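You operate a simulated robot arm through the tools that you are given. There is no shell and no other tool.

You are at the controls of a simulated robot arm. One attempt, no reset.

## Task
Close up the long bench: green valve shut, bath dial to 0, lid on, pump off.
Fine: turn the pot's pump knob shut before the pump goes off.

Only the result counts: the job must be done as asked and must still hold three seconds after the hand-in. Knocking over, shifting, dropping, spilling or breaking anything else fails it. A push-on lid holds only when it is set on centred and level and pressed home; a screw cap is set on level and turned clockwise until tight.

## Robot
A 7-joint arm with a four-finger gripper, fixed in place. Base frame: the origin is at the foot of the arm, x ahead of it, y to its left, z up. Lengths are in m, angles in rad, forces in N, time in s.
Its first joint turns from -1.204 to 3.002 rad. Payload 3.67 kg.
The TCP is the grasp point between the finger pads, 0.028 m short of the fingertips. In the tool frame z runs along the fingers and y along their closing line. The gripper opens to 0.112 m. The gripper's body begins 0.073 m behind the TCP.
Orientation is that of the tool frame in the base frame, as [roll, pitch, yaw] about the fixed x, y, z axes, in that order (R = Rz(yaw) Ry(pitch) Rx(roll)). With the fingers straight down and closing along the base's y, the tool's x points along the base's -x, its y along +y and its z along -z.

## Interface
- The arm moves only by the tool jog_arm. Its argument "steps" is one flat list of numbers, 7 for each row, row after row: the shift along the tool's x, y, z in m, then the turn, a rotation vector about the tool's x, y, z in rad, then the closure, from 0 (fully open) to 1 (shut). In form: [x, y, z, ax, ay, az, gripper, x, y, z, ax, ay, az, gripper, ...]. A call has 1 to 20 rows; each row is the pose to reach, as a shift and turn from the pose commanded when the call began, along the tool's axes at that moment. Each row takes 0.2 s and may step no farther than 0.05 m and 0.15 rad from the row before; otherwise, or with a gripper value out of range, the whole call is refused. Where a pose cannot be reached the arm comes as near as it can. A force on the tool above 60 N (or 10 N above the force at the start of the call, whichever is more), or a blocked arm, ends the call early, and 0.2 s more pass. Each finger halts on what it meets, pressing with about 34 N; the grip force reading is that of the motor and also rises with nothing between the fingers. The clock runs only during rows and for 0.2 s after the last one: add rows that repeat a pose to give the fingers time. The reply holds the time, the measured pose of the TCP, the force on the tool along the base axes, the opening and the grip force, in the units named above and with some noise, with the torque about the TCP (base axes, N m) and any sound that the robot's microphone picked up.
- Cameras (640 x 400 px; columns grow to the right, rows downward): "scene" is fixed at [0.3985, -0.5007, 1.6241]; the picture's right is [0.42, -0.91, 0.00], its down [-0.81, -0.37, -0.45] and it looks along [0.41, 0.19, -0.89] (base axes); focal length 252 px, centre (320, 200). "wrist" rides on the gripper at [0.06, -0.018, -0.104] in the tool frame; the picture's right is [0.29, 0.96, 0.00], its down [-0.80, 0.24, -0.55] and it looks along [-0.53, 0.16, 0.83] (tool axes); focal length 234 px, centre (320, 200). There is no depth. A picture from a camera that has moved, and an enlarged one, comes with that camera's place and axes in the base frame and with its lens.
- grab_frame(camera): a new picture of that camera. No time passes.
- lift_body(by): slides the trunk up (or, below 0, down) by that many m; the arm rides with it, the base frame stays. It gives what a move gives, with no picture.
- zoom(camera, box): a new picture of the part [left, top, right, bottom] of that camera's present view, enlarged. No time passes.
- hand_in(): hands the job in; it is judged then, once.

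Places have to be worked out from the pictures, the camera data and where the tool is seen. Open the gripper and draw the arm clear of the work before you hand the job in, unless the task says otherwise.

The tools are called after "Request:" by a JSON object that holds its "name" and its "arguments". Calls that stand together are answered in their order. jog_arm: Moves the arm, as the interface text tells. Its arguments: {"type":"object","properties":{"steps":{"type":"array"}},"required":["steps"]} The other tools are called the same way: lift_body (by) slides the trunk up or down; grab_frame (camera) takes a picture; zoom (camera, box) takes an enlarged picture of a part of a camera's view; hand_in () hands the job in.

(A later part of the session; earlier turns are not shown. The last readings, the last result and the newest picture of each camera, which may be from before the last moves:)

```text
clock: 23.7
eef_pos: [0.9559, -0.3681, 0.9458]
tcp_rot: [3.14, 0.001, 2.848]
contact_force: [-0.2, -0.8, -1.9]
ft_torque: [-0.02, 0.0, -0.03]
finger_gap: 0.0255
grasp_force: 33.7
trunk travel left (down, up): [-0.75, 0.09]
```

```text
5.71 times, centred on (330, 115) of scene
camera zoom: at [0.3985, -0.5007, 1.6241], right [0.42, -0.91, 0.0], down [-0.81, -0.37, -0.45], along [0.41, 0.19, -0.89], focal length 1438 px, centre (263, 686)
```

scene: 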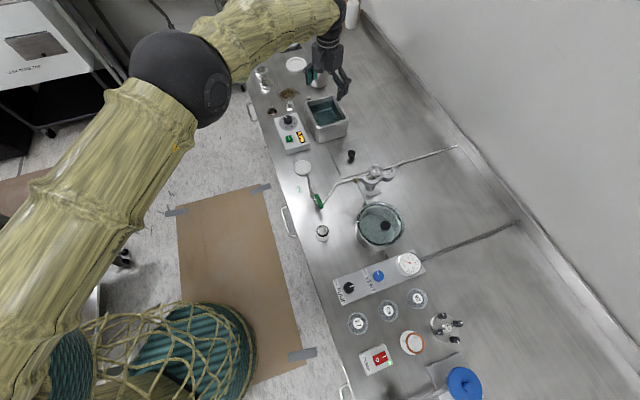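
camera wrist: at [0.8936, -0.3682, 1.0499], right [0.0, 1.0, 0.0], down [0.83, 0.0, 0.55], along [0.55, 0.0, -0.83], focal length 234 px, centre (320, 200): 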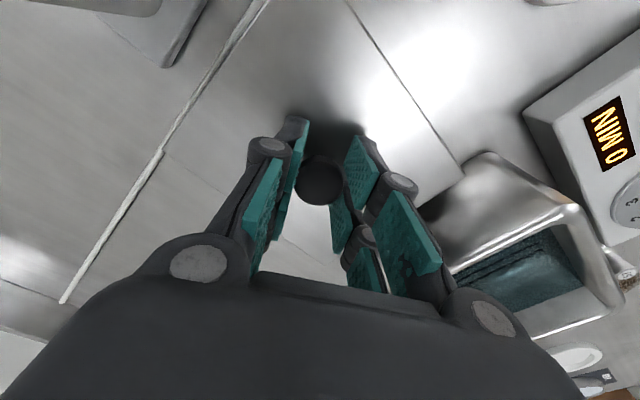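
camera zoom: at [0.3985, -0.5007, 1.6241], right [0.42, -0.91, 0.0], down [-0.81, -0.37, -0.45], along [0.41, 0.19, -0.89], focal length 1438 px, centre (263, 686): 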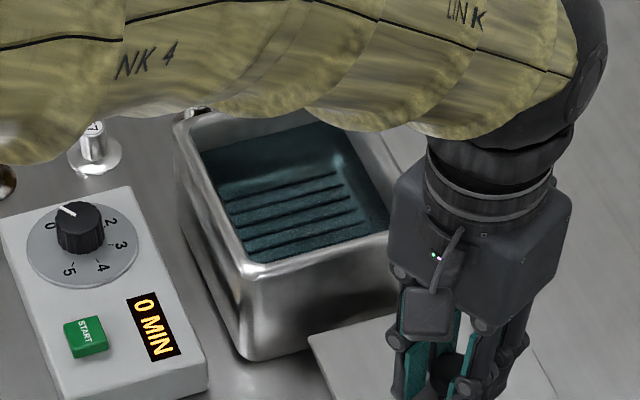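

Rim height is about 0.083 above the bench (z ≈ 0.944); bath centre relative to the lid's is about (+0.0985, +0.149). I'll raise the lid and carry it smoothly above the bath.

Request:
{"name": "jog_arm", "arguments": {"steps": [0, 0, -0.02, 0, 0, 0, 0.85, 0, 0, -0.045, 0, 0, 0, 0.85, 0, 0, -0.07, 0, 0, 0, 0.85, 0, 0, -0.085, 0, 0, 0, 0.85, -0.005, 0.017, -0.085, 0, 0, 0, 0.85, -0.0125, 0.042, -0.085, 0, 0, 0, 0.85, -0.0215, 0.072, -0.085, 0, 0, 0, 0.85, -0.0305, 0.102, -0.085, 0, 0, 0, 0.85, -0.0395, 0.132, -0.085, 0, 0, 0, 0.85, -0.0465, 0.155, -0.085, 0, 0, 0, 0.85, -0.0512, 0.1711, -0.085, 0, 0, 0, 0.85]}}

Request:
{"name": "grab_frame", "arguments": {"camera": "wrist"}}

Request:
{"name": "zoom", "arguments": {"camera": "scene", "box": [290, 75, 370, 150]}}

```text
clock: 26.1
eef_pos: [1.0539, -0.2194, 1.0299]
tcp_rot: [-3.141, 0.0, 2.848]
contact_force: [0.0, 0.8, -1.6]
ft_torque: [0.02, 0.01, 0.0]
finger_gap: 0.0255
grasp_force: 34.3
trunk travel left (down, up): [-0.75, 0.09]
```

```text
taken
camera wrist: at [0.9922, -0.2193, 1.1339], right [0.0, 1.0, 0.0], down [0.83, 0.0, 0.55], along [0.55, 0.0, -0.83], focal length 234 px, centre (320, 200)
```

wrist: 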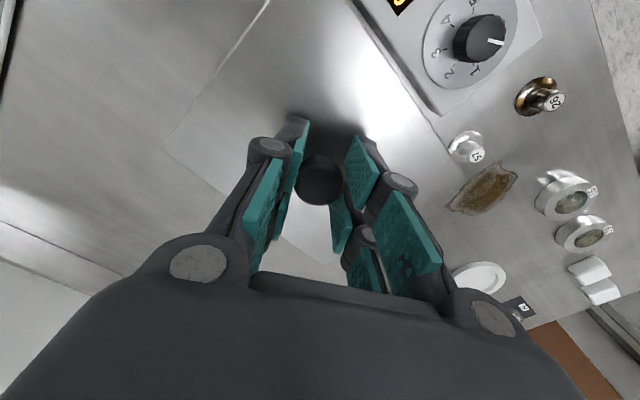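

```text
5.33 times, centred on (330, 112) of scene
camera zoom: at [0.3985, -0.5007, 1.6241], right [0.42, -0.91, 0.0], down [-0.81, -0.37, -0.45], along [0.41, 0.19, -0.89], focal length 1342 px, centre (267, 667)
```

zoom: 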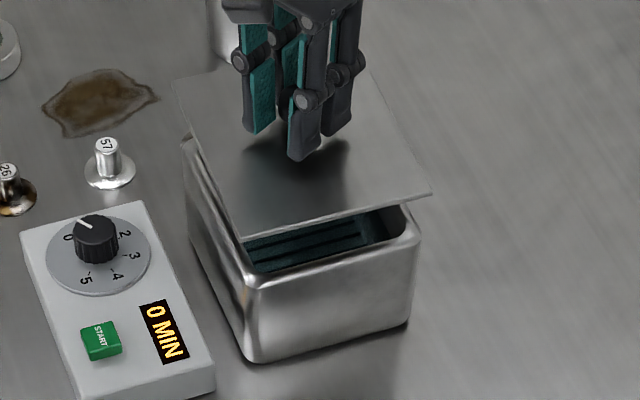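

The lid hovers over the bath. I'll zoom further in the scene view on the corners to compare lid edges with the rim.

Request:
{"name": "zoom", "arguments": {"camera": "scene", "box": [308, 98, 338, 122]}}

Request:
{"name": "zoom", "arguments": {"camera": "scene", "box": [338, 92, 374, 122]}}

Request:
{"name": "zoom", "arguments": {"camera": "scene", "box": [306, 80, 342, 110]}}

```text
16.00 times, centred on (323, 110) of scene
camera zoom: at [0.3985, -0.5007, 1.6241], right [0.42, -0.91, 0.0], down [-0.81, -0.37, -0.45], along [0.41, 0.19, -0.89], focal length 4025 px, centre (272, 1640)
```

zoom: 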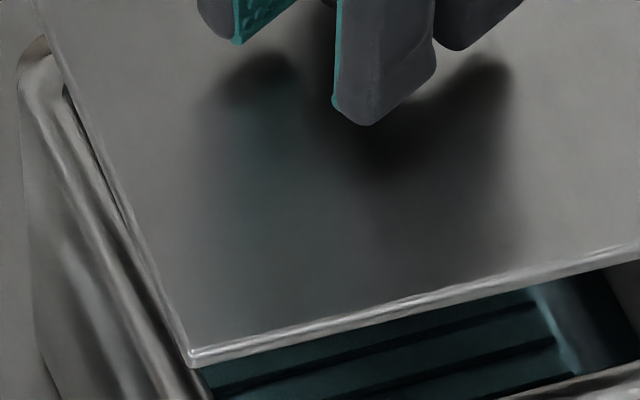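

```text
13.33 times, centred on (356, 107) of scene
camera zoom: at [0.3985, -0.5007, 1.6241], right [0.42, -0.91, 0.0], down [-0.81, -0.37, -0.45], along [0.41, 0.19, -0.89], focal length 3354 px, centre (-160, 1440)
```

zoom: 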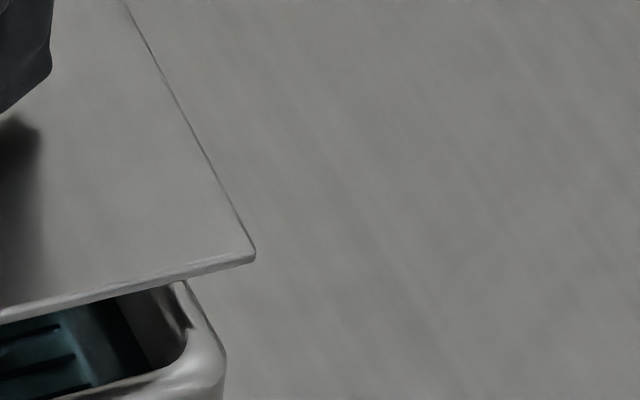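

```text
13.33 times, centred on (324, 95) of scene
camera zoom: at [0.3985, -0.5007, 1.6241], right [0.42, -0.91, 0.0], down [-0.81, -0.37, -0.45], along [0.41, 0.19, -0.89], focal length 3354 px, centre (267, 1600)
```

zoom: 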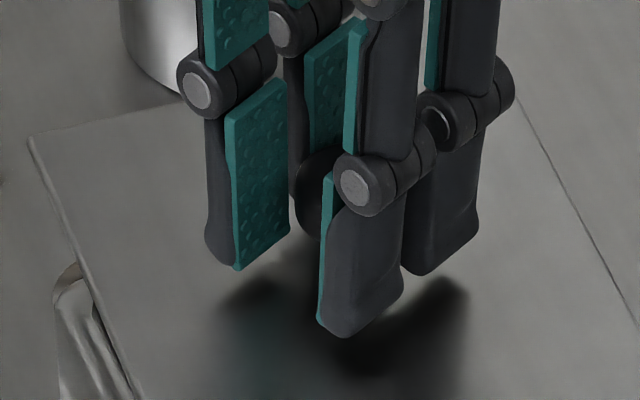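

The lid is a plain thin plate and looks level. I'll lower it to about 1 cm above the rim and compare the overhangs.

Request:
{"name": "jog_arm", "arguments": {"steps": [0, 0, 0.012, 0, 0, 0, 0.85, 0, 0, 0.024, 0, 0, 0, 0.85, 0, 0, 0.034, 0, 0, 0, 0.85]}}

Request:
{"name": "zoom", "arguments": {"camera": "scene", "box": [296, 82, 376, 132]}}

Request:
{"name": "zoom", "arguments": {"camera": "scene", "box": [308, 100, 340, 120]}}

Request:
{"name": "zoom", "arguments": {"camera": "scene", "box": [345, 92, 377, 112]}}

Request:
{"name": "zoom", "arguments": {"camera": "scene", "box": [300, 82, 332, 102]}}

```text
clock: 26.9
eef_pos: [1.0537, -0.2174, 0.9946]
tcp_rot: [-3.141, 0.0, 2.849]
contact_force: [0.4, -0.6, -1.7]
ft_torque: [0.02, 0.04, 0.01]
finger_gap: 0.0257
grasp_force: 34.5
trunk travel left (down, up): [-0.75, 0.09]
```

```text
8.00 times, centred on (336, 107) of scene
camera zoom: at [0.3985, -0.5007, 1.6241], right [0.42, -0.91, 0.0], down [-0.81, -0.37, -0.45], along [0.41, 0.19, -0.89], focal length 2012 px, centre (192, 944)
```

zoom: 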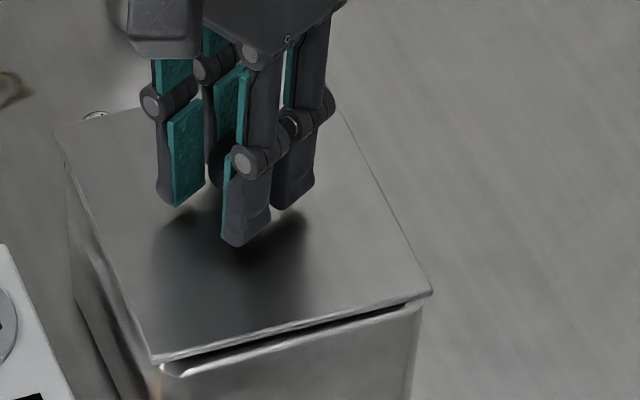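

```text
16.00 times, centred on (324, 110) of scene
camera zoom: at [0.3985, -0.5007, 1.6241], right [0.42, -0.91, 0.0], down [-0.81, -0.37, -0.45], along [0.41, 0.19, -0.89], focal length 4025 px, centre (256, 1640)
```

zoom: 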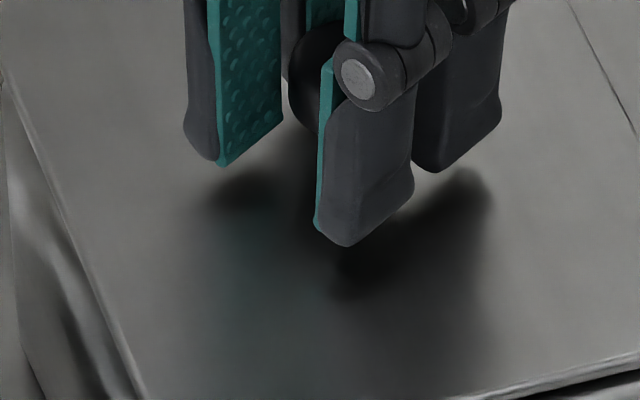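

```text
16.00 times, centred on (361, 102) of scene
camera zoom: at [0.3985, -0.5007, 1.6241], right [0.42, -0.91, 0.0], down [-0.81, -0.37, -0.45], along [0.41, 0.19, -0.89], focal length 4025 px, centre (-336, 1768)
```

zoom: 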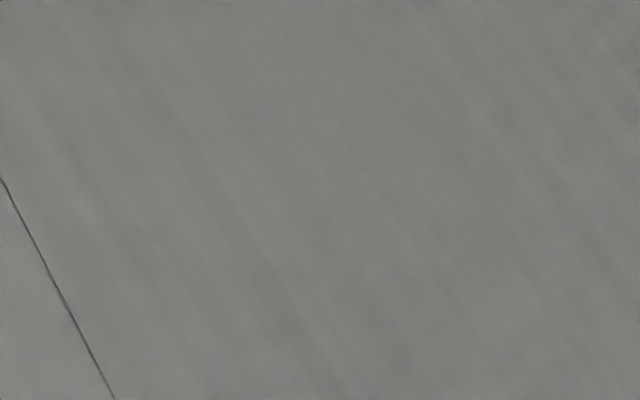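

```text
16.00 times, centred on (316, 92) of scene
camera zoom: at [0.3985, -0.5007, 1.6241], right [0.42, -0.91, 0.0], down [-0.81, -0.37, -0.45], along [0.41, 0.19, -0.89], focal length 4025 px, centre (384, 1928)
```

zoom: 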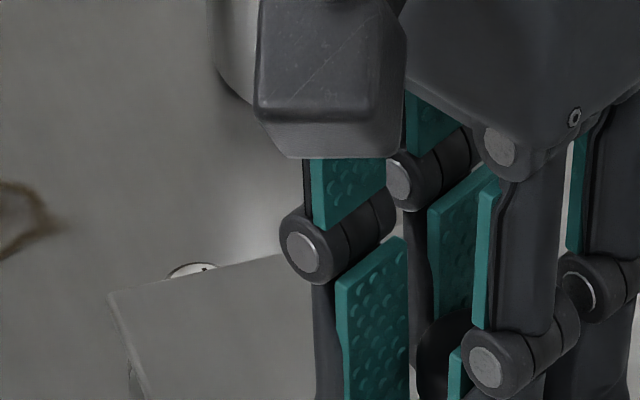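

Zoom on the three visible corners where lid and rim meet.

Request:
{"name": "zoom", "arguments": {"camera": "scene", "box": [306, 116, 338, 136]}}

Request:
{"name": "zoom", "arguments": {"camera": "scene", "box": [332, 108, 364, 128]}}

Request:
{"name": "zoom", "arguments": {"camera": "scene", "box": [298, 92, 330, 112]}}

```text
16.00 times, centred on (322, 126) of scene
camera zoom: at [0.3985, -0.5007, 1.6241], right [0.42, -0.91, 0.0], down [-0.81, -0.37, -0.45], along [0.41, 0.19, -0.89], focal length 4025 px, centre (288, 1384)
```

zoom: 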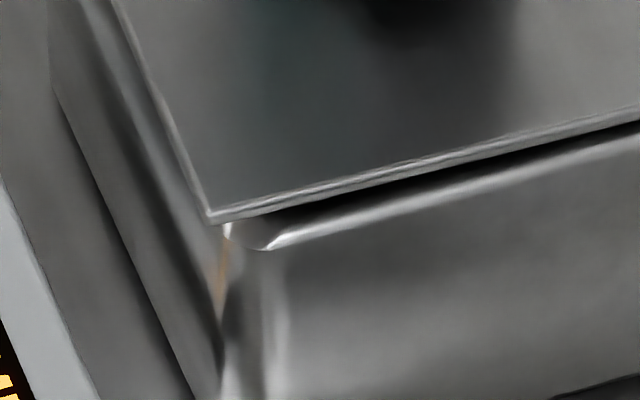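

```text
16.00 times, centred on (348, 118) of scene
camera zoom: at [0.3985, -0.5007, 1.6241], right [0.42, -0.91, 0.0], down [-0.81, -0.37, -0.45], along [0.41, 0.19, -0.89], focal length 4025 px, centre (-128, 1512)
```

zoom: 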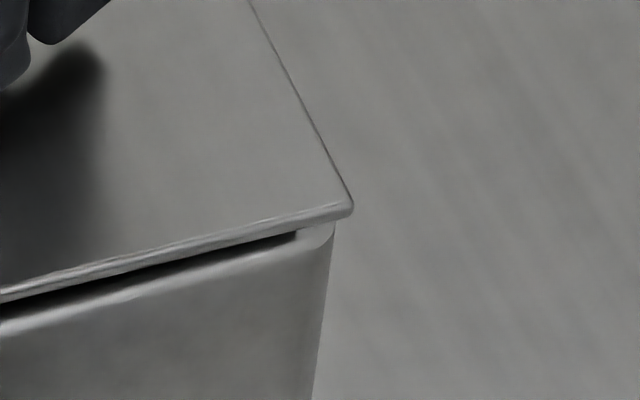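

```text
16.00 times, centred on (314, 102) of scene
camera zoom: at [0.3985, -0.5007, 1.6241], right [0.42, -0.91, 0.0], down [-0.81, -0.37, -0.45], along [0.41, 0.19, -0.89], focal length 4025 px, centre (416, 1768)
```

zoom: 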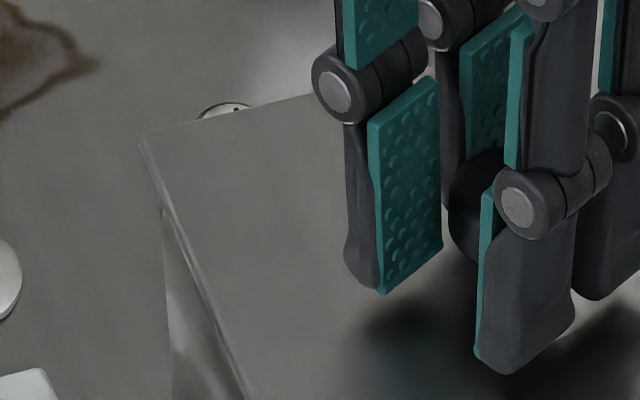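

Estimated lid centre vs bath centre agree within ~2 mm. I'll lower in small steps until contact and compare again there, where no height uncertainty remains.

Request:
{"name": "jog_arm", "arguments": {"steps": [0, 0, 0.003, 0, 0, 0, 0.85, 0, 0, 0.006, 0, 0, 0, 0.85]}}

Request:
{"name": "zoom", "arguments": {"camera": "scene", "box": [306, 116, 338, 136]}}

Request:
{"name": "zoom", "arguments": {"camera": "scene", "box": [332, 108, 364, 128]}}

Request:
{"name": "zoom", "arguments": {"camera": "scene", "box": [298, 92, 330, 112]}}

```text
clock: 27.5
eef_pos: [1.0536, -0.219, 0.9891]
tcp_rot: [3.141, 0.0, 2.847]
contact_force: [-0.9, -0.4, -2.0]
ft_torque: [0.0, 0.03, 0.01]
finger_gap: 0.0258
grasp_force: 33.9
trunk travel left (down, up): [-0.75, 0.09]
```

```text
16.00 times, centred on (322, 126) of scene
camera zoom: at [0.3985, -0.5007, 1.6241], right [0.42, -0.91, 0.0], down [-0.81, -0.37, -0.45], along [0.41, 0.19, -0.89], focal length 4025 px, centre (288, 1384)
```

zoom: 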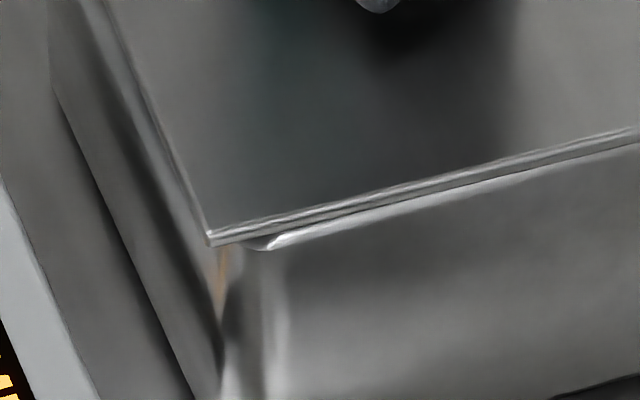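

```text
16.00 times, centred on (348, 118) of scene
camera zoom: at [0.3985, -0.5007, 1.6241], right [0.42, -0.91, 0.0], down [-0.81, -0.37, -0.45], along [0.41, 0.19, -0.89], focal length 4025 px, centre (-128, 1512)
```

zoom: 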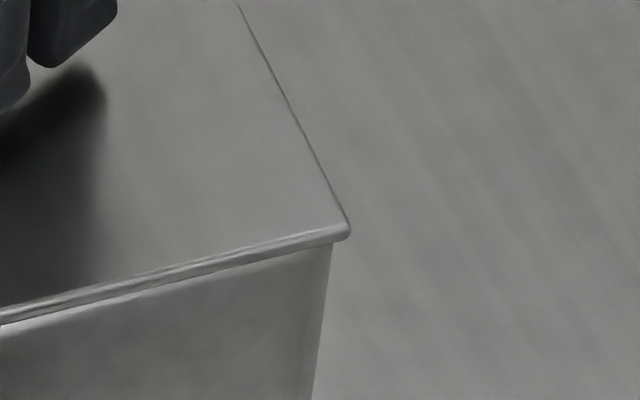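

```text
16.00 times, centred on (314, 102) of scene
camera zoom: at [0.3985, -0.5007, 1.6241], right [0.42, -0.91, 0.0], down [-0.81, -0.37, -0.45], along [0.41, 0.19, -0.89], focal length 4025 px, centre (416, 1768)
```

zoom: 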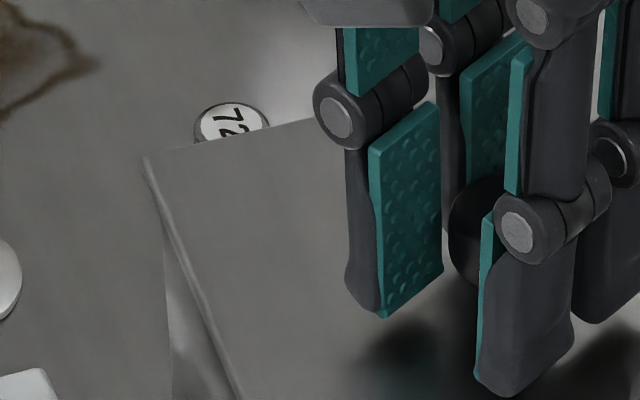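

The lid is just above the rim. I'll take tighter zooms of the near corner and right corner to compare edges accurately.

Request:
{"name": "zoom", "arguments": {"camera": "scene", "box": [312, 122, 328, 132]}}

Request:
{"name": "zoom", "arguments": {"camera": "scene", "box": [340, 114, 356, 124]}}

Request:
{"name": "zoom", "arguments": {"camera": "scene", "box": [300, 96, 316, 106]}}

```text
16.00 times, centred on (320, 127) of scene
camera zoom: at [0.3985, -0.5007, 1.6241], right [0.42, -0.91, 0.0], down [-0.81, -0.37, -0.45], along [0.41, 0.19, -0.89], focal length 4025 px, centre (320, 1368)
```

zoom: 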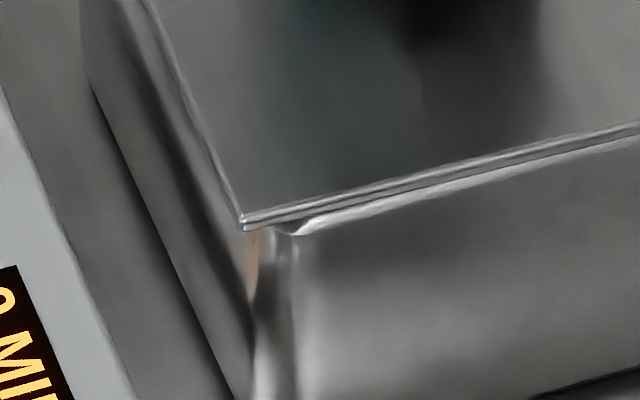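

```text
16.00 times, centred on (348, 119) of scene
camera zoom: at [0.3985, -0.5007, 1.6241], right [0.42, -0.91, 0.0], down [-0.81, -0.37, -0.45], along [0.41, 0.19, -0.89], focal length 4025 px, centre (-128, 1496)
```

zoom: 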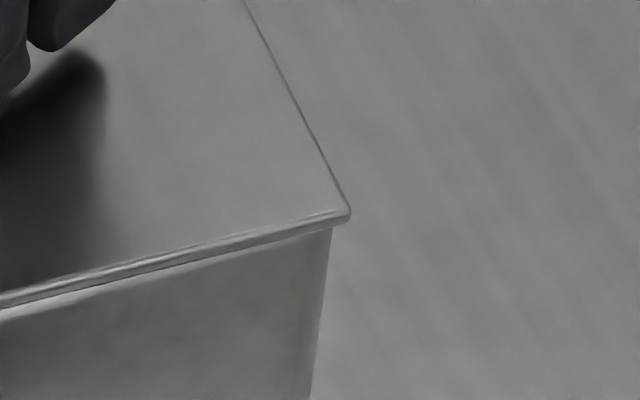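

```text
16.00 times, centred on (308, 101) of scene
camera zoom: at [0.3985, -0.5007, 1.6241], right [0.42, -0.91, 0.0], down [-0.81, -0.37, -0.45], along [0.41, 0.19, -0.89], focal length 4025 px, centre (512, 1784)
```

zoom: 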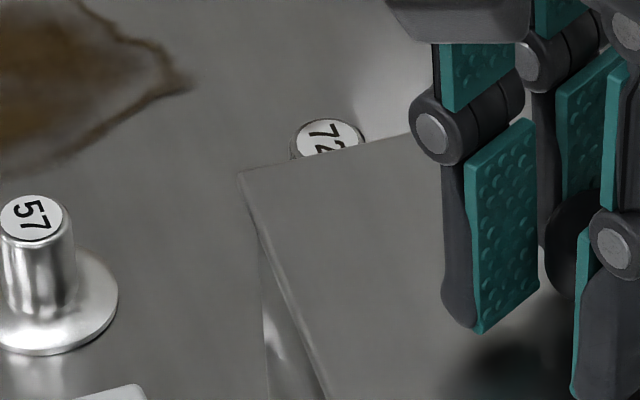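

Let me look at the base of the bath too, to pin its true corner lines via the vertical walls.

Request:
{"name": "zoom", "arguments": {"camera": "scene", "box": [304, 126, 336, 146]}}

Request:
{"name": "zoom", "arguments": {"camera": "scene", "box": [326, 124, 358, 144]}}

Request:
{"name": "grab_frame", "arguments": {"camera": "wrist"}}

```text
16.00 times, centred on (320, 136) of scene
camera zoom: at [0.3985, -0.5007, 1.6241], right [0.42, -0.91, 0.0], down [-0.81, -0.37, -0.45], along [0.41, 0.19, -0.89], focal length 4025 px, centre (320, 1224)
```

zoom: 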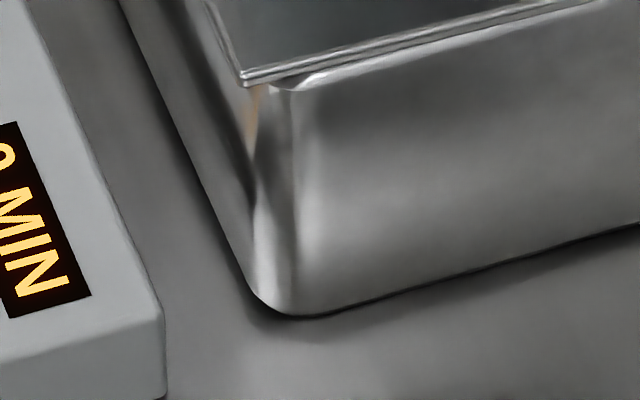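

```text
16.00 times, centred on (342, 134) of scene
camera zoom: at [0.3985, -0.5007, 1.6241], right [0.42, -0.91, 0.0], down [-0.81, -0.37, -0.45], along [0.41, 0.19, -0.89], focal length 4025 px, centre (-32, 1256)
```

zoom: 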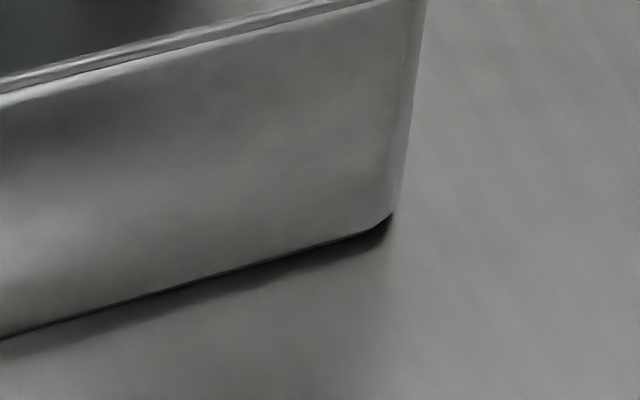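

```text
taken
camera wrist: at [0.9921, -0.2195, 1.0935], right [0.0, 1.0, 0.0], down [0.83, 0.0, 0.55], along [0.55, 0.0, -0.83], focal length 234 px, centre (320, 200)
```

wrist: 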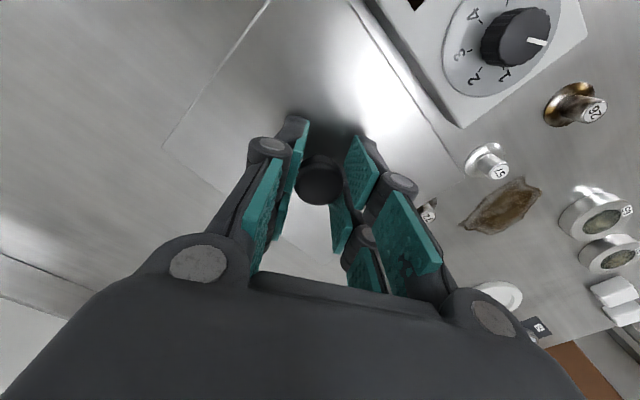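

Now zoom on the far-left (R) corner of the bath base to fix its length.

Request:
{"name": "zoom", "arguments": {"camera": "scene", "box": [296, 102, 328, 122]}}

```text
16.00 times, centred on (312, 112) of scene
camera zoom: at [0.3985, -0.5007, 1.6241], right [0.42, -0.91, 0.0], down [-0.81, -0.37, -0.45], along [0.41, 0.19, -0.89], focal length 4025 px, centre (448, 1608)
```

zoom: 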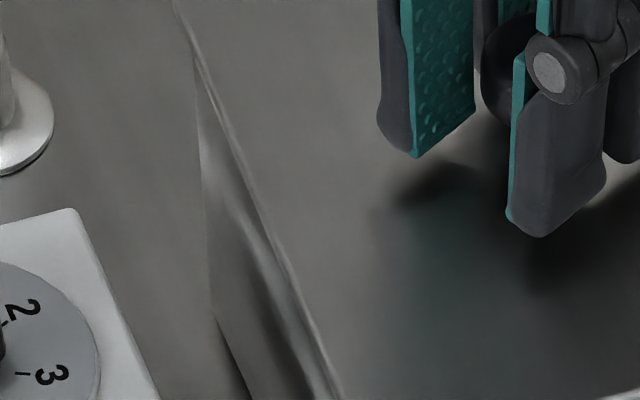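

Scene-based estimate: bath centre (1.0574, -0.2204) at ~45°, lid centre (1.0553, -0.2206) at ~43.2°. I'll shift the lid 2 mm outward and turn it about 1.6° counterclockwise, still hovering.

Request:
{"name": "jog_arm", "arguments": {"steps": [-0.0019, 0.0006, -0.002, 0, 0, -0.028, 0.85, -0.0019, 0.0006, -0.002, 0, 0, -0.028, 0.85]}}

Request:
{"name": "zoom", "arguments": {"camera": "scene", "box": [304, 116, 336, 136]}}

Request:
{"name": "zoom", "arguments": {"camera": "scene", "box": [332, 108, 364, 128]}}

Request:
{"name": "zoom", "arguments": {"camera": "scene", "box": [296, 92, 328, 112]}}

```text
clock: 28.1
eef_pos: [1.0561, -0.2179, 0.9922]
tcp_rot: [3.141, -0.001, 2.875]
contact_force: [0.3, -1.0, -1.3]
ft_torque: [-0.01, 0.0, 0.01]
finger_gap: 0.0256
grasp_force: 33.9
trunk travel left (down, up): [-0.75, 0.09]
```

```text
16.00 times, centred on (320, 126) of scene
camera zoom: at [0.3985, -0.5007, 1.6241], right [0.42, -0.91, 0.0], down [-0.81, -0.37, -0.45], along [0.41, 0.19, -0.89], focal length 4025 px, centre (320, 1384)
```

zoom: 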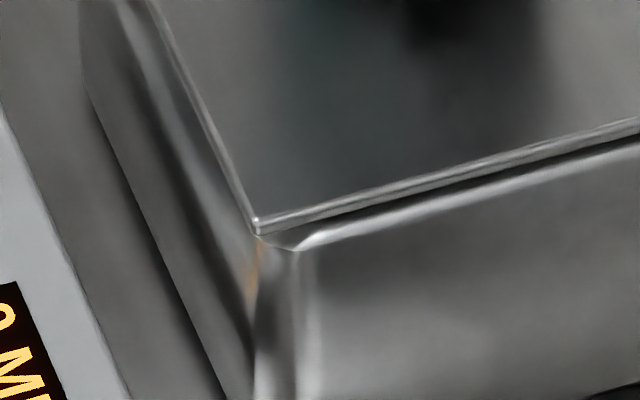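

```text
16.00 times, centred on (348, 118) of scene
camera zoom: at [0.3985, -0.5007, 1.6241], right [0.42, -0.91, 0.0], down [-0.81, -0.37, -0.45], along [0.41, 0.19, -0.89], focal length 4025 px, centre (-128, 1512)
```

zoom: 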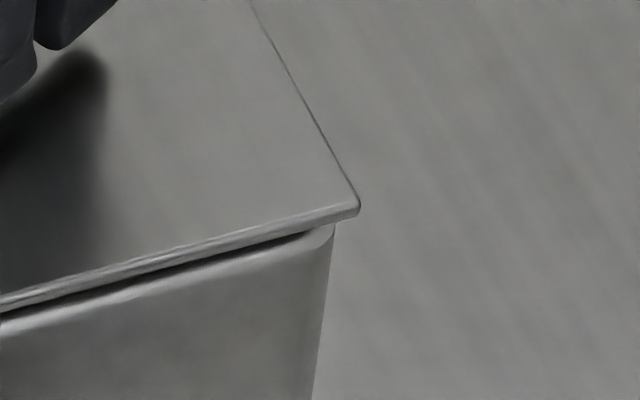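

```text
16.00 times, centred on (312, 102) of scene
camera zoom: at [0.3985, -0.5007, 1.6241], right [0.42, -0.91, 0.0], down [-0.81, -0.37, -0.45], along [0.41, 0.19, -0.89], focal length 4025 px, centre (448, 1768)
```

zoom: 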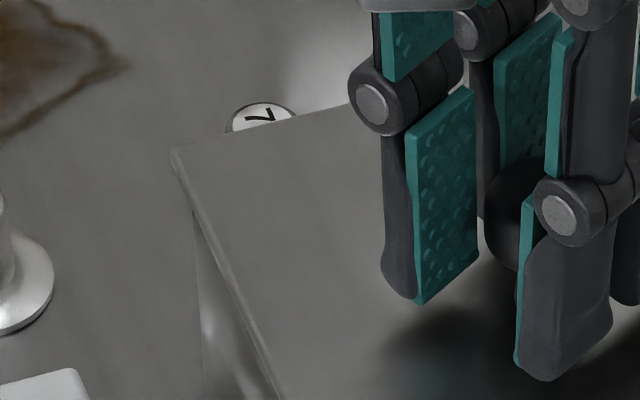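

Lid now computes to centre (1.057, -0.2206) at ~44.8°, overhangs balanced. I'll lower in small steps toward contact.

Request:
{"name": "jog_arm", "arguments": {"steps": [0, 0, 0.002, 0, 0, 0, 0.85, 0, 0, 0.004, 0, 0, 0, 0.85, 0, 0, 0.005, 0, 0, 0, 0.85]}}

Request:
{"name": "zoom", "arguments": {"camera": "scene", "box": [304, 116, 336, 136]}}

Request:
{"name": "zoom", "arguments": {"camera": "scene", "box": [332, 108, 364, 128]}}

```text
clock: 28.9
eef_pos: [1.0552, -0.2183, 0.9871]
tcp_rot: [3.139, 0.0, 2.875]
contact_force: [-0.5, -0.1, -1.9]
ft_torque: [0.01, -0.04, 0.01]
finger_gap: 0.0254
grasp_force: 33.7
trunk travel left (down, up): [-0.75, 0.09]
```

```text
16.00 times, centred on (320, 126) of scene
camera zoom: at [0.3985, -0.5007, 1.6241], right [0.42, -0.91, 0.0], down [-0.81, -0.37, -0.45], along [0.41, 0.19, -0.89], focal length 4025 px, centre (320, 1384)
```

zoom: 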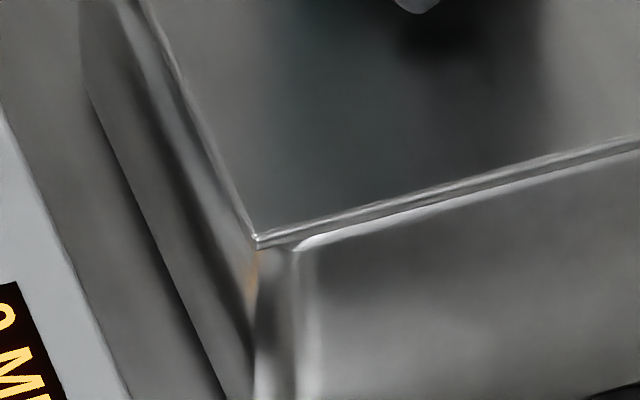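

```text
16.00 times, centred on (348, 118) of scene
camera zoom: at [0.3985, -0.5007, 1.6241], right [0.42, -0.91, 0.0], down [-0.81, -0.37, -0.45], along [0.41, 0.19, -0.89], focal length 4025 px, centre (-128, 1512)
```

zoom: 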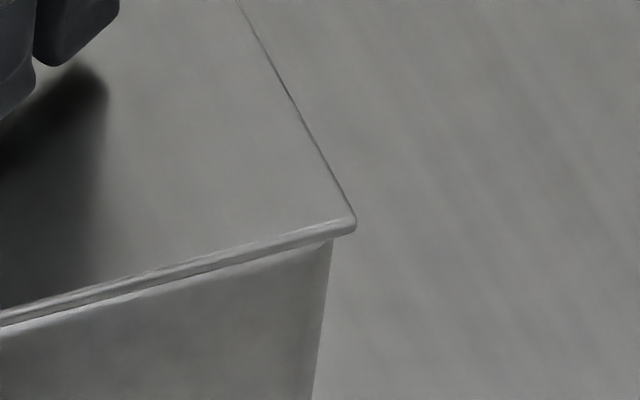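

No contact yet. Continue down 3 mm more.

Request:
{"name": "jog_arm", "arguments": {"steps": [0, 0, 0.0015, 0, 0, 0, 0.85, 0, 0, 0.003, 0, 0, 0, 0.85]}}

Request:
{"name": "zoom", "arguments": {"camera": "scene", "box": [304, 116, 336, 136]}}

Request:
{"name": "zoom", "arguments": {"camera": "scene", "box": [332, 108, 364, 128]}}

```text
clock: 29.5
eef_pos: [1.0561, -0.2183, 0.9856]
tcp_rot: [-3.141, 0.001, 2.876]
contact_force: [0.4, -0.4, 1.5]
ft_torque: [0.07, 0.21, 0.07]
finger_gap: 0.0255
grasp_force: 33.8
trunk travel left (down, up): [-0.75, 0.09]
```

```text
16.00 times, centred on (320, 126) of scene
camera zoom: at [0.3985, -0.5007, 1.6241], right [0.42, -0.91, 0.0], down [-0.81, -0.37, -0.45], along [0.41, 0.19, -0.89], focal length 4025 px, centre (320, 1384)
```

zoom: 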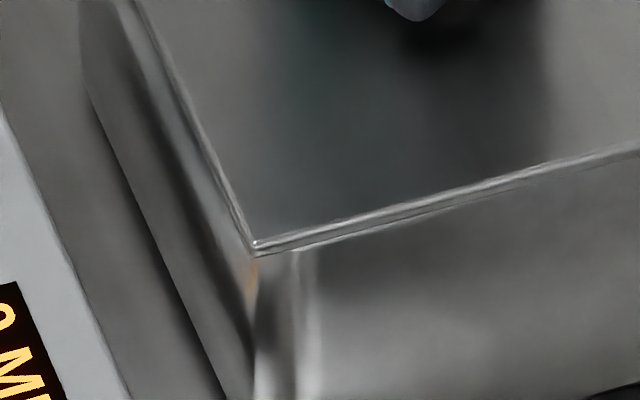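

```text
16.00 times, centred on (348, 118) of scene
camera zoom: at [0.3985, -0.5007, 1.6241], right [0.42, -0.91, 0.0], down [-0.81, -0.37, -0.45], along [0.41, 0.19, -0.89], focal length 4025 px, centre (-128, 1512)
```

zoom: 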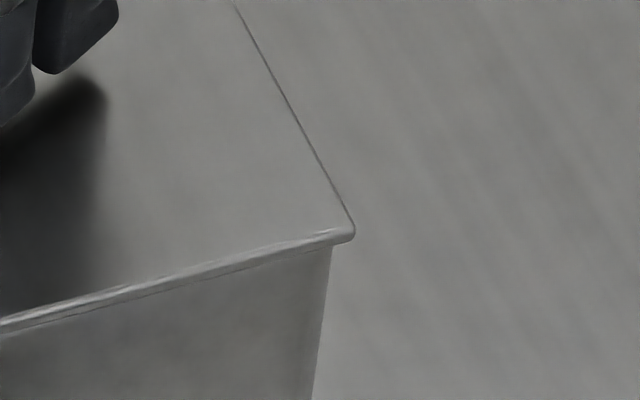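

Contact just made (z force rising), with overhangs balanced within about 1 mm. I'll press down a little more to seat it.

Request:
{"name": "jog_arm", "arguments": {"steps": [0, 0, 0.0015, 0, 0, 0, 0.85, 0, 0, 0.003, 0, 0, 0, 0.85, 0, 0, 0.003, 0, 0, 0, 0.85]}}

Request:
{"name": "zoom", "arguments": {"camera": "scene", "box": [296, 82, 376, 132]}}

```text
clock: 30.3
eef_pos: [1.0558, -0.2193, 0.9845]
tcp_rot: [3.14, 0.005, 2.877]
contact_force: [8.6, -3.0, 21.9]
ft_torque: [-0.09, -0.2, 0.11]
finger_gap: 0.0256
grasp_force: 34.0
trunk travel left (down, up): [-0.75, 0.09]
```

```text
8.00 times, centred on (336, 107) of scene
camera zoom: at [0.3985, -0.5007, 1.6241], right [0.42, -0.91, 0.0], down [-0.81, -0.37, -0.45], along [0.41, 0.19, -0.89], focal length 2012 px, centre (192, 944)
```

zoom: 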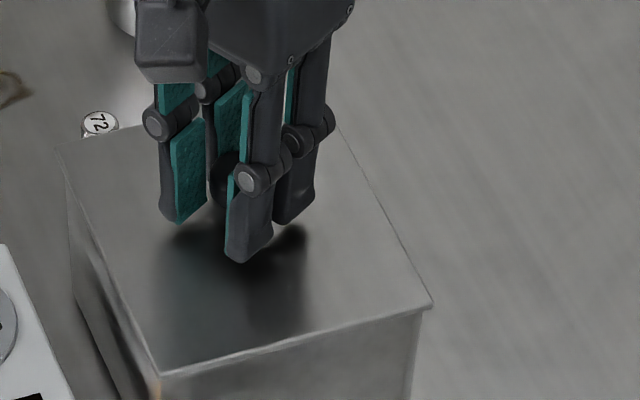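

The lid is seated with 22 N down. I'll ease the push off, open the fingers, and rise straight up.

Request:
{"name": "jog_arm", "arguments": {"steps": [0, 0, -0.0025, 0, 0, 0, 0.85, 0, 0, -0.0025, 0, 0, 0, 0.8, 0, 0, -0.0025, 0, 0, 0, 0.65, 0, 0, -0.0025, 0, 0, 0, 0.55, 0, 0, -0.0025, 0, 0, 0, 0.5, 0, 0, -0.01, 0, 0, 0, 0.5, 0, 0, -0.03, 0, 0, 0, 0.5, 0, 0, -0.06, 0, 0, 0, 0.5, 0, 0, -0.1, 0, 0, 0, 0.4, 0, 0, -0.14, 0, 0, 0, 0.2]}}

Request:
{"name": "zoom", "arguments": {"camera": "scene", "box": [296, 82, 376, 132]}}

Request:
{"name": "grab_frame", "arguments": {"camera": "wrist"}}

```text
clock: 32.5
eef_pos: [1.0551, -0.2188, 1.1217]
tcp_rot: [3.141, 0.002, 2.877]
contact_force: [-0.2, 0.5, -0.6]
ft_torque: [0.03, 0.0, 0.0]
finger_gap: 0.0897
grasp_force: 0.0
trunk travel left (down, up): [-0.75, 0.09]
```

```text
8.00 times, centred on (336, 107) of scene
camera zoom: at [0.3985, -0.5007, 1.6241], right [0.42, -0.91, 0.0], down [-0.81, -0.37, -0.45], along [0.41, 0.19, -0.89], focal length 2012 px, centre (192, 944)
```

zoom: 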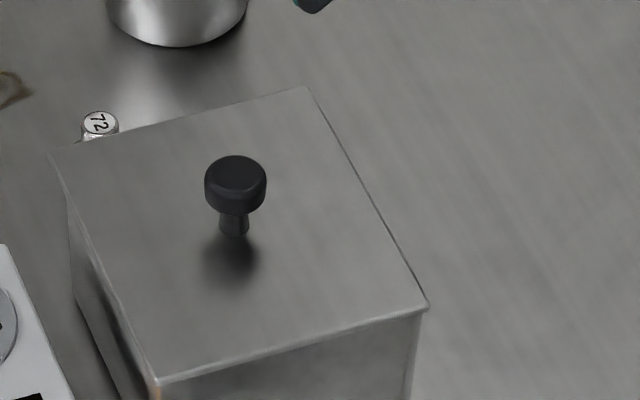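

```text
taken
camera wrist: at [0.9927, -0.221, 1.2261], right [-0.03, 1.0, 0.0], down [0.83, 0.02, 0.56], along [0.55, 0.01, -0.83], focal length 234 px, centre (320, 200)
```

wrist: 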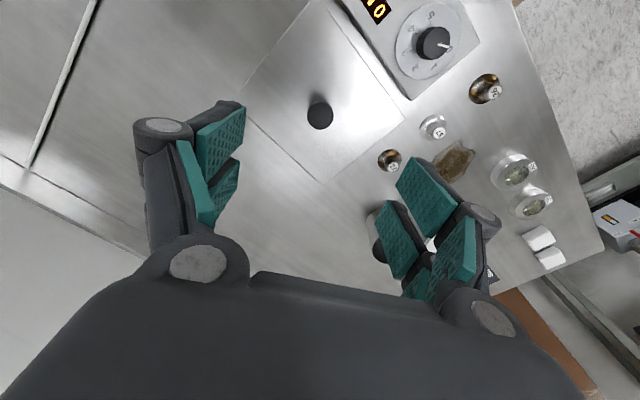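

The lid rests on the bath and looks level, but its corners shifted slightly on release. I'll check overhangs at high zoom.

Request:
{"name": "zoom", "arguments": {"camera": "scene", "box": [304, 116, 336, 136]}}

Request:
{"name": "zoom", "arguments": {"camera": "scene", "box": [332, 108, 364, 128]}}

Request:
{"name": "zoom", "arguments": {"camera": "scene", "box": [296, 94, 328, 114]}}

Request:
{"name": "zoom", "arguments": {"camera": "wrist", "box": [240, 0, 410, 190]}}

```text
16.00 times, centred on (320, 126) of scene
camera zoom: at [0.3985, -0.5007, 1.6241], right [0.42, -0.91, 0.0], down [-0.81, -0.37, -0.45], along [0.41, 0.19, -0.89], focal length 4025 px, centre (320, 1384)
```

zoom: 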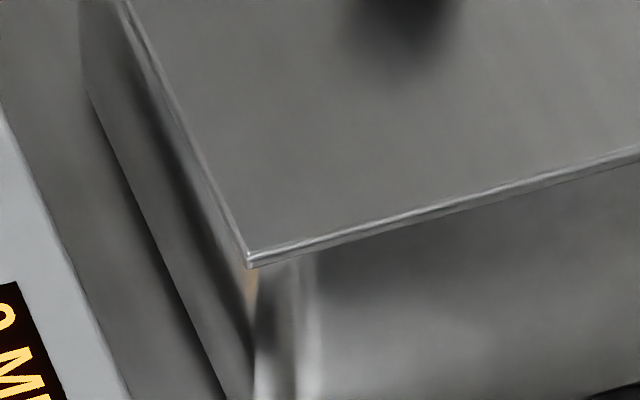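

```text
16.00 times, centred on (348, 118) of scene
camera zoom: at [0.3985, -0.5007, 1.6241], right [0.42, -0.91, 0.0], down [-0.81, -0.37, -0.45], along [0.41, 0.19, -0.89], focal length 4025 px, centre (-128, 1512)
```

zoom: 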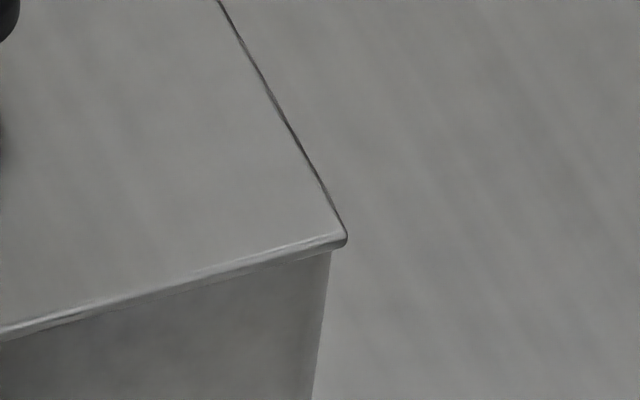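

```text
16.00 times, centred on (312, 104) of scene
camera zoom: at [0.3985, -0.5007, 1.6241], right [0.42, -0.91, 0.0], down [-0.81, -0.37, -0.45], along [0.41, 0.19, -0.89], focal length 4025 px, centre (448, 1736)
```

zoom: 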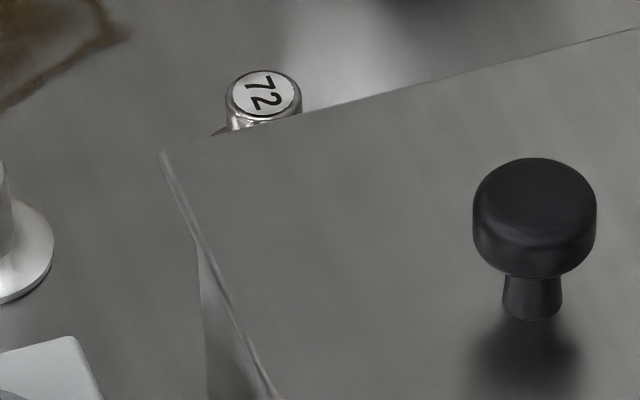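

```text
2.11 times, centred on (325, 95) of wrist
camera zoom: at [0.9927, -0.221, 1.2261], right [-0.03, 1.0, 0.0], down [0.83, 0.02, 0.56], along [0.55, 0.01, -0.83], focal length 493 px, centre (310, 421)
```

zoom: 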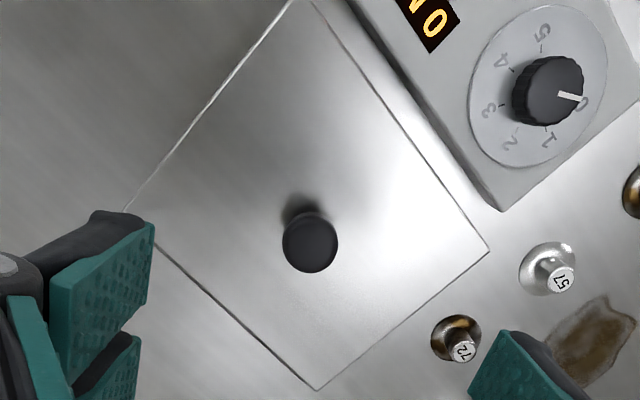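

I'll zoom in the wrist view on the far lid edges to see whether any rim peeks out beyond the lid.

Request:
{"name": "zoom", "arguments": {"camera": "wrist", "box": [275, 140, 355, 190]}}

Request:
{"name": "zoom", "arguments": {"camera": "wrist", "box": [330, 80, 410, 130]}}

Request:
{"name": "zoom", "arguments": {"camera": "wrist", "box": [280, -10, 360, 40]}}

Request:
{"name": "zoom", "arguments": {"camera": "wrist", "box": [225, 80, 305, 130]}}

```text
8.00 times, centred on (315, 165) of wrist
camera zoom: at [0.9927, -0.221, 1.2261], right [-0.03, 1.0, 0.0], down [0.83, 0.02, 0.56], along [0.55, 0.01, -0.83], focal length 1873 px, centre (360, 480)
```

zoom: 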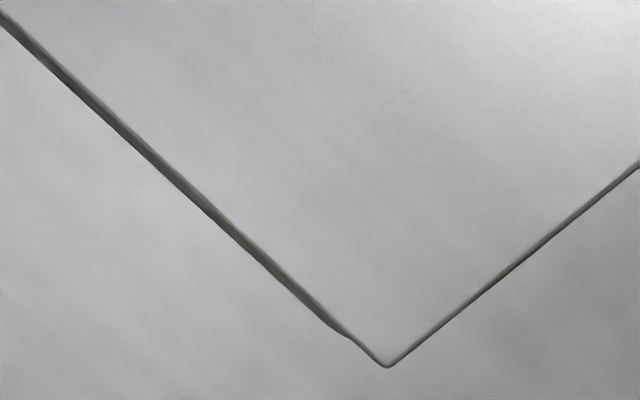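

```text
8.00 times, centred on (370, 105) of wrist
camera zoom: at [0.9927, -0.221, 1.2261], right [-0.03, 1.0, 0.0], down [0.83, 0.02, 0.56], along [0.55, 0.01, -0.83], focal length 1873 px, centre (-80, 960)
```

zoom: 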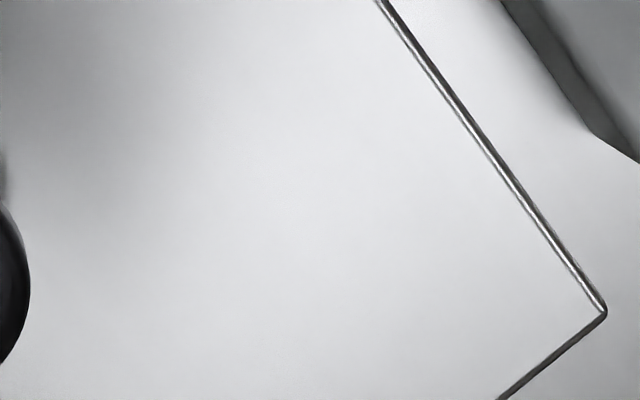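

```text
refused: -10 is not a number from 0 to 400
```

```text
8.00 times, centred on (265, 105) of wrist
camera zoom: at [0.9927, -0.221, 1.2261], right [-0.03, 1.0, 0.0], down [0.83, 0.02, 0.56], along [0.55, 0.01, -0.83], focal length 1873 px, centre (760, 960)
```

zoom: 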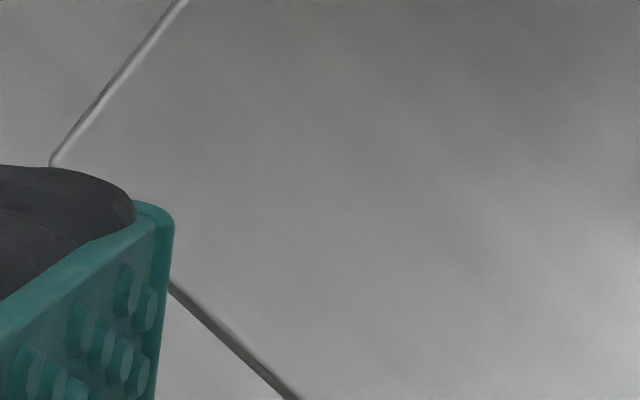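

A thin dark strip along the outer-right (C–D) edge shows the rim peeking out by ~2 mm, so the lid slid about 3 mm toward -x at release. I'll regrip the knob and correct by +3 mm in x.

Request:
{"name": "jog_arm", "arguments": {"steps": [0.0023, -0.0006, 0.03, 0, 0, 0, 0.4, 0.0023, -0.0006, 0.07, 0, 0, 0, 0.5, 0.0023, -0.0006, 0.105, 0, 0, 0, 0.5, 0.0023, -0.0006, 0.132, 0, 0, 0, 0.5]}}

Request:
{"name": "zoom", "arguments": {"camera": "wrist", "box": [220, 80, 420, 240]}}

```text
clock: 33.5
eef_pos: [1.0537, -0.2193, 0.9887]
tcp_rot: [3.141, 0.0, 2.877]
contact_force: [0.6, 0.7, 0.3]
ft_torque: [-0.01, 0.05, -0.02]
finger_gap: 0.0557
grasp_force: 0.1
trunk travel left (down, up): [-0.75, 0.09]
```

```text
2.50 times, centred on (320, 160) of wrist
camera zoom: at [0.9927, -0.2212, 1.0924], right [-0.03, 1.0, 0.0], down [0.83, 0.02, 0.55], along [0.55, 0.02, -0.83], focal length 585 px, centre (320, 300)
```

zoom: 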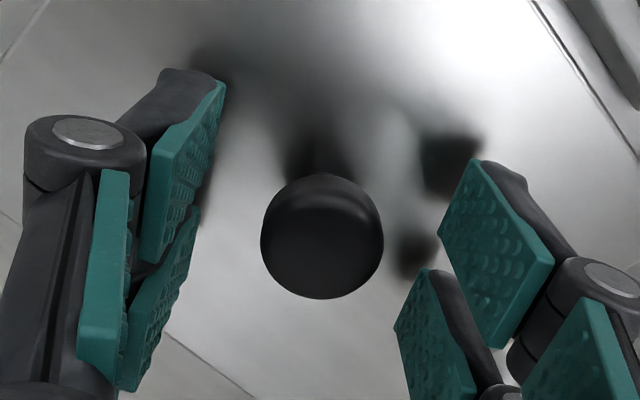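

The knob is centred between the fingers. Close, lift about 2.5 mm, shift +3 mm in x / -0.8 mm in y, and lower back to just touching.

Request:
{"name": "jog_arm", "arguments": {"steps": [0, 0, 0, 0, 0, 0, 0.65, 0, 0, 0, 0, 0, 0, 0.8, 0, 0, 0, 0, 0, 0, 0.85, 0, 0, -0.0025, 0, 0, 0, 0.85, 0, 0, -0.0035, 0, 0, 0, 0.85, -0.0031, 0.0, -0.0035, 0, 0, 0, 0.85, -0.0031, 0.0, -0.0035, 0, 0, 0, 0.85]}}

Request:
{"name": "zoom", "arguments": {"camera": "scene", "box": [304, 116, 336, 136]}}

Request:
{"name": "zoom", "arguments": {"camera": "scene", "box": [332, 108, 364, 128]}}

Request:
{"name": "zoom", "arguments": {"camera": "scene", "box": [296, 94, 328, 114]}}

```text
clock: 35.1
eef_pos: [1.057, -0.2209, 0.9929]
tcp_rot: [-3.142, 0.0, 2.876]
contact_force: [-0.8, 0.3, -1.6]
ft_torque: [0.0, 0.0, 0.0]
finger_gap: 0.0246
grasp_force: 34.2
trunk travel left (down, up): [-0.75, 0.09]
```

```text
16.00 times, centred on (320, 126) of scene
camera zoom: at [0.3985, -0.5007, 1.6241], right [0.42, -0.91, 0.0], down [-0.81, -0.37, -0.45], along [0.41, 0.19, -0.89], focal length 4025 px, centre (320, 1384)
```

zoom: 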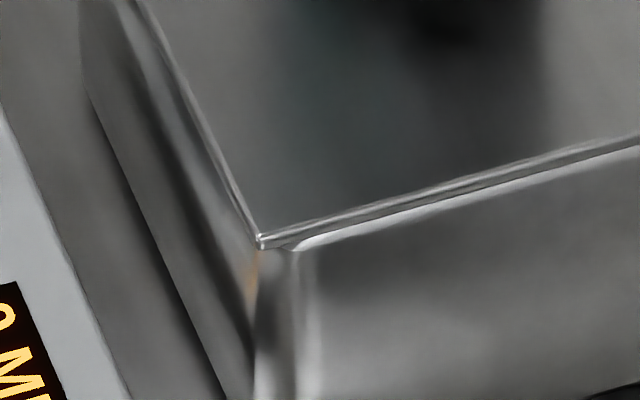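

```text
16.00 times, centred on (348, 118) of scene
camera zoom: at [0.3985, -0.5007, 1.6241], right [0.42, -0.91, 0.0], down [-0.81, -0.37, -0.45], along [0.41, 0.19, -0.89], focal length 4025 px, centre (-128, 1512)
```

zoom: 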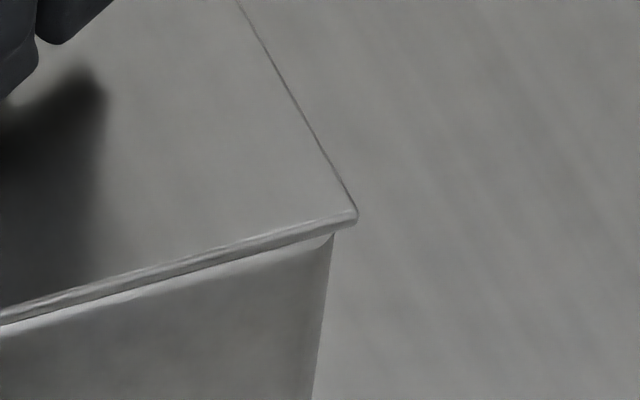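

```text
16.00 times, centred on (312, 104) of scene
camera zoom: at [0.3985, -0.5007, 1.6241], right [0.42, -0.91, 0.0], down [-0.81, -0.37, -0.45], along [0.41, 0.19, -0.89], focal length 4025 px, centre (448, 1736)
```

zoom: 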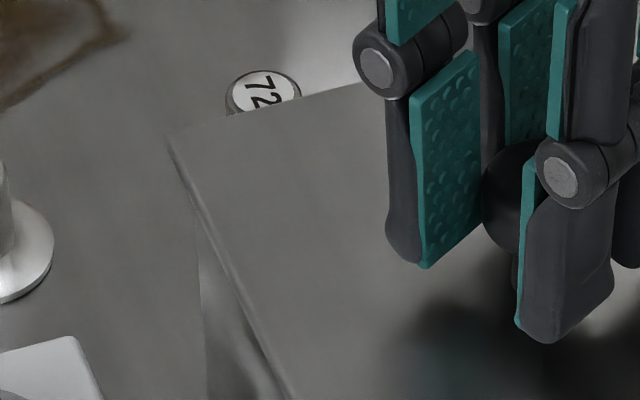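

Predicted landing is within ~1 mm of the ideal overhangs. I'll lower 3.5 mm to the rim.

Request:
{"name": "jog_arm", "arguments": {"steps": [0, 0, 0.0015, 0, 0, 0, 0.85, 0, 0, 0.003, 0, 0, 0, 0.85, 0, 0, 0.0037, 0, 0, 0, 0.85]}}

Request:
{"name": "zoom", "arguments": {"camera": "scene", "box": [304, 116, 336, 136]}}

Request:
{"name": "zoom", "arguments": {"camera": "scene", "box": [332, 108, 364, 128]}}

```text
clock: 35.9
eef_pos: [1.0575, -0.2189, 0.9888]
tcp_rot: [-3.141, 0.0, 2.876]
contact_force: [-1.3, 0.1, -2.4]
ft_torque: [-0.02, 0.01, -0.04]
finger_gap: 0.0249
grasp_force: 33.7
trunk travel left (down, up): [-0.75, 0.09]
```

```text
16.00 times, centred on (320, 126) of scene
camera zoom: at [0.3985, -0.5007, 1.6241], right [0.42, -0.91, 0.0], down [-0.81, -0.37, -0.45], along [0.41, 0.19, -0.89], focal length 4025 px, centre (320, 1384)
```

zoom: 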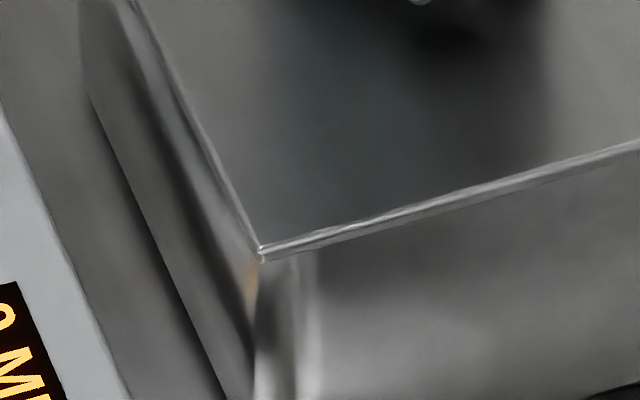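

```text
16.00 times, centred on (348, 118) of scene
camera zoom: at [0.3985, -0.5007, 1.6241], right [0.42, -0.91, 0.0], down [-0.81, -0.37, -0.45], along [0.41, 0.19, -0.89], focal length 4025 px, centre (-128, 1512)
```

zoom: 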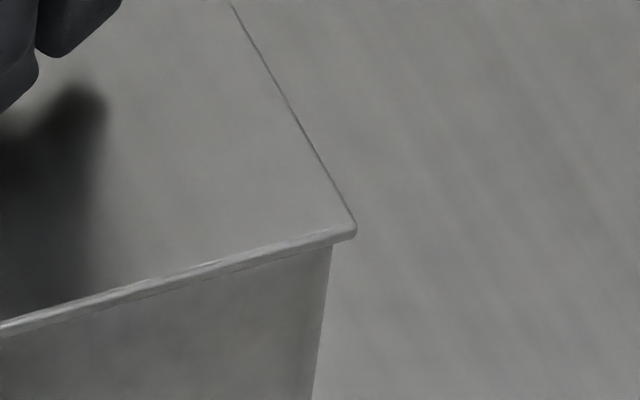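

Still hanging free (-2.4 N). Lower 1 mm at a time.

Request:
{"name": "jog_arm", "arguments": {"steps": [0, 0, 0.001, 0, 0, 0, 0.85, 0, 0, 0.001, 0, 0, 0, 0.85]}}

```text
clock: 36.5
eef_pos: [1.0572, -0.2185, 0.9885]
tcp_rot: [-3.141, 0.002, 2.877]
contact_force: [1.3, -0.4, 4.9]
ft_torque: [0.05, 0.34, 0.0]
finger_gap: 0.0247
grasp_force: 34.2
trunk travel left (down, up): [-0.75, 0.09]
```

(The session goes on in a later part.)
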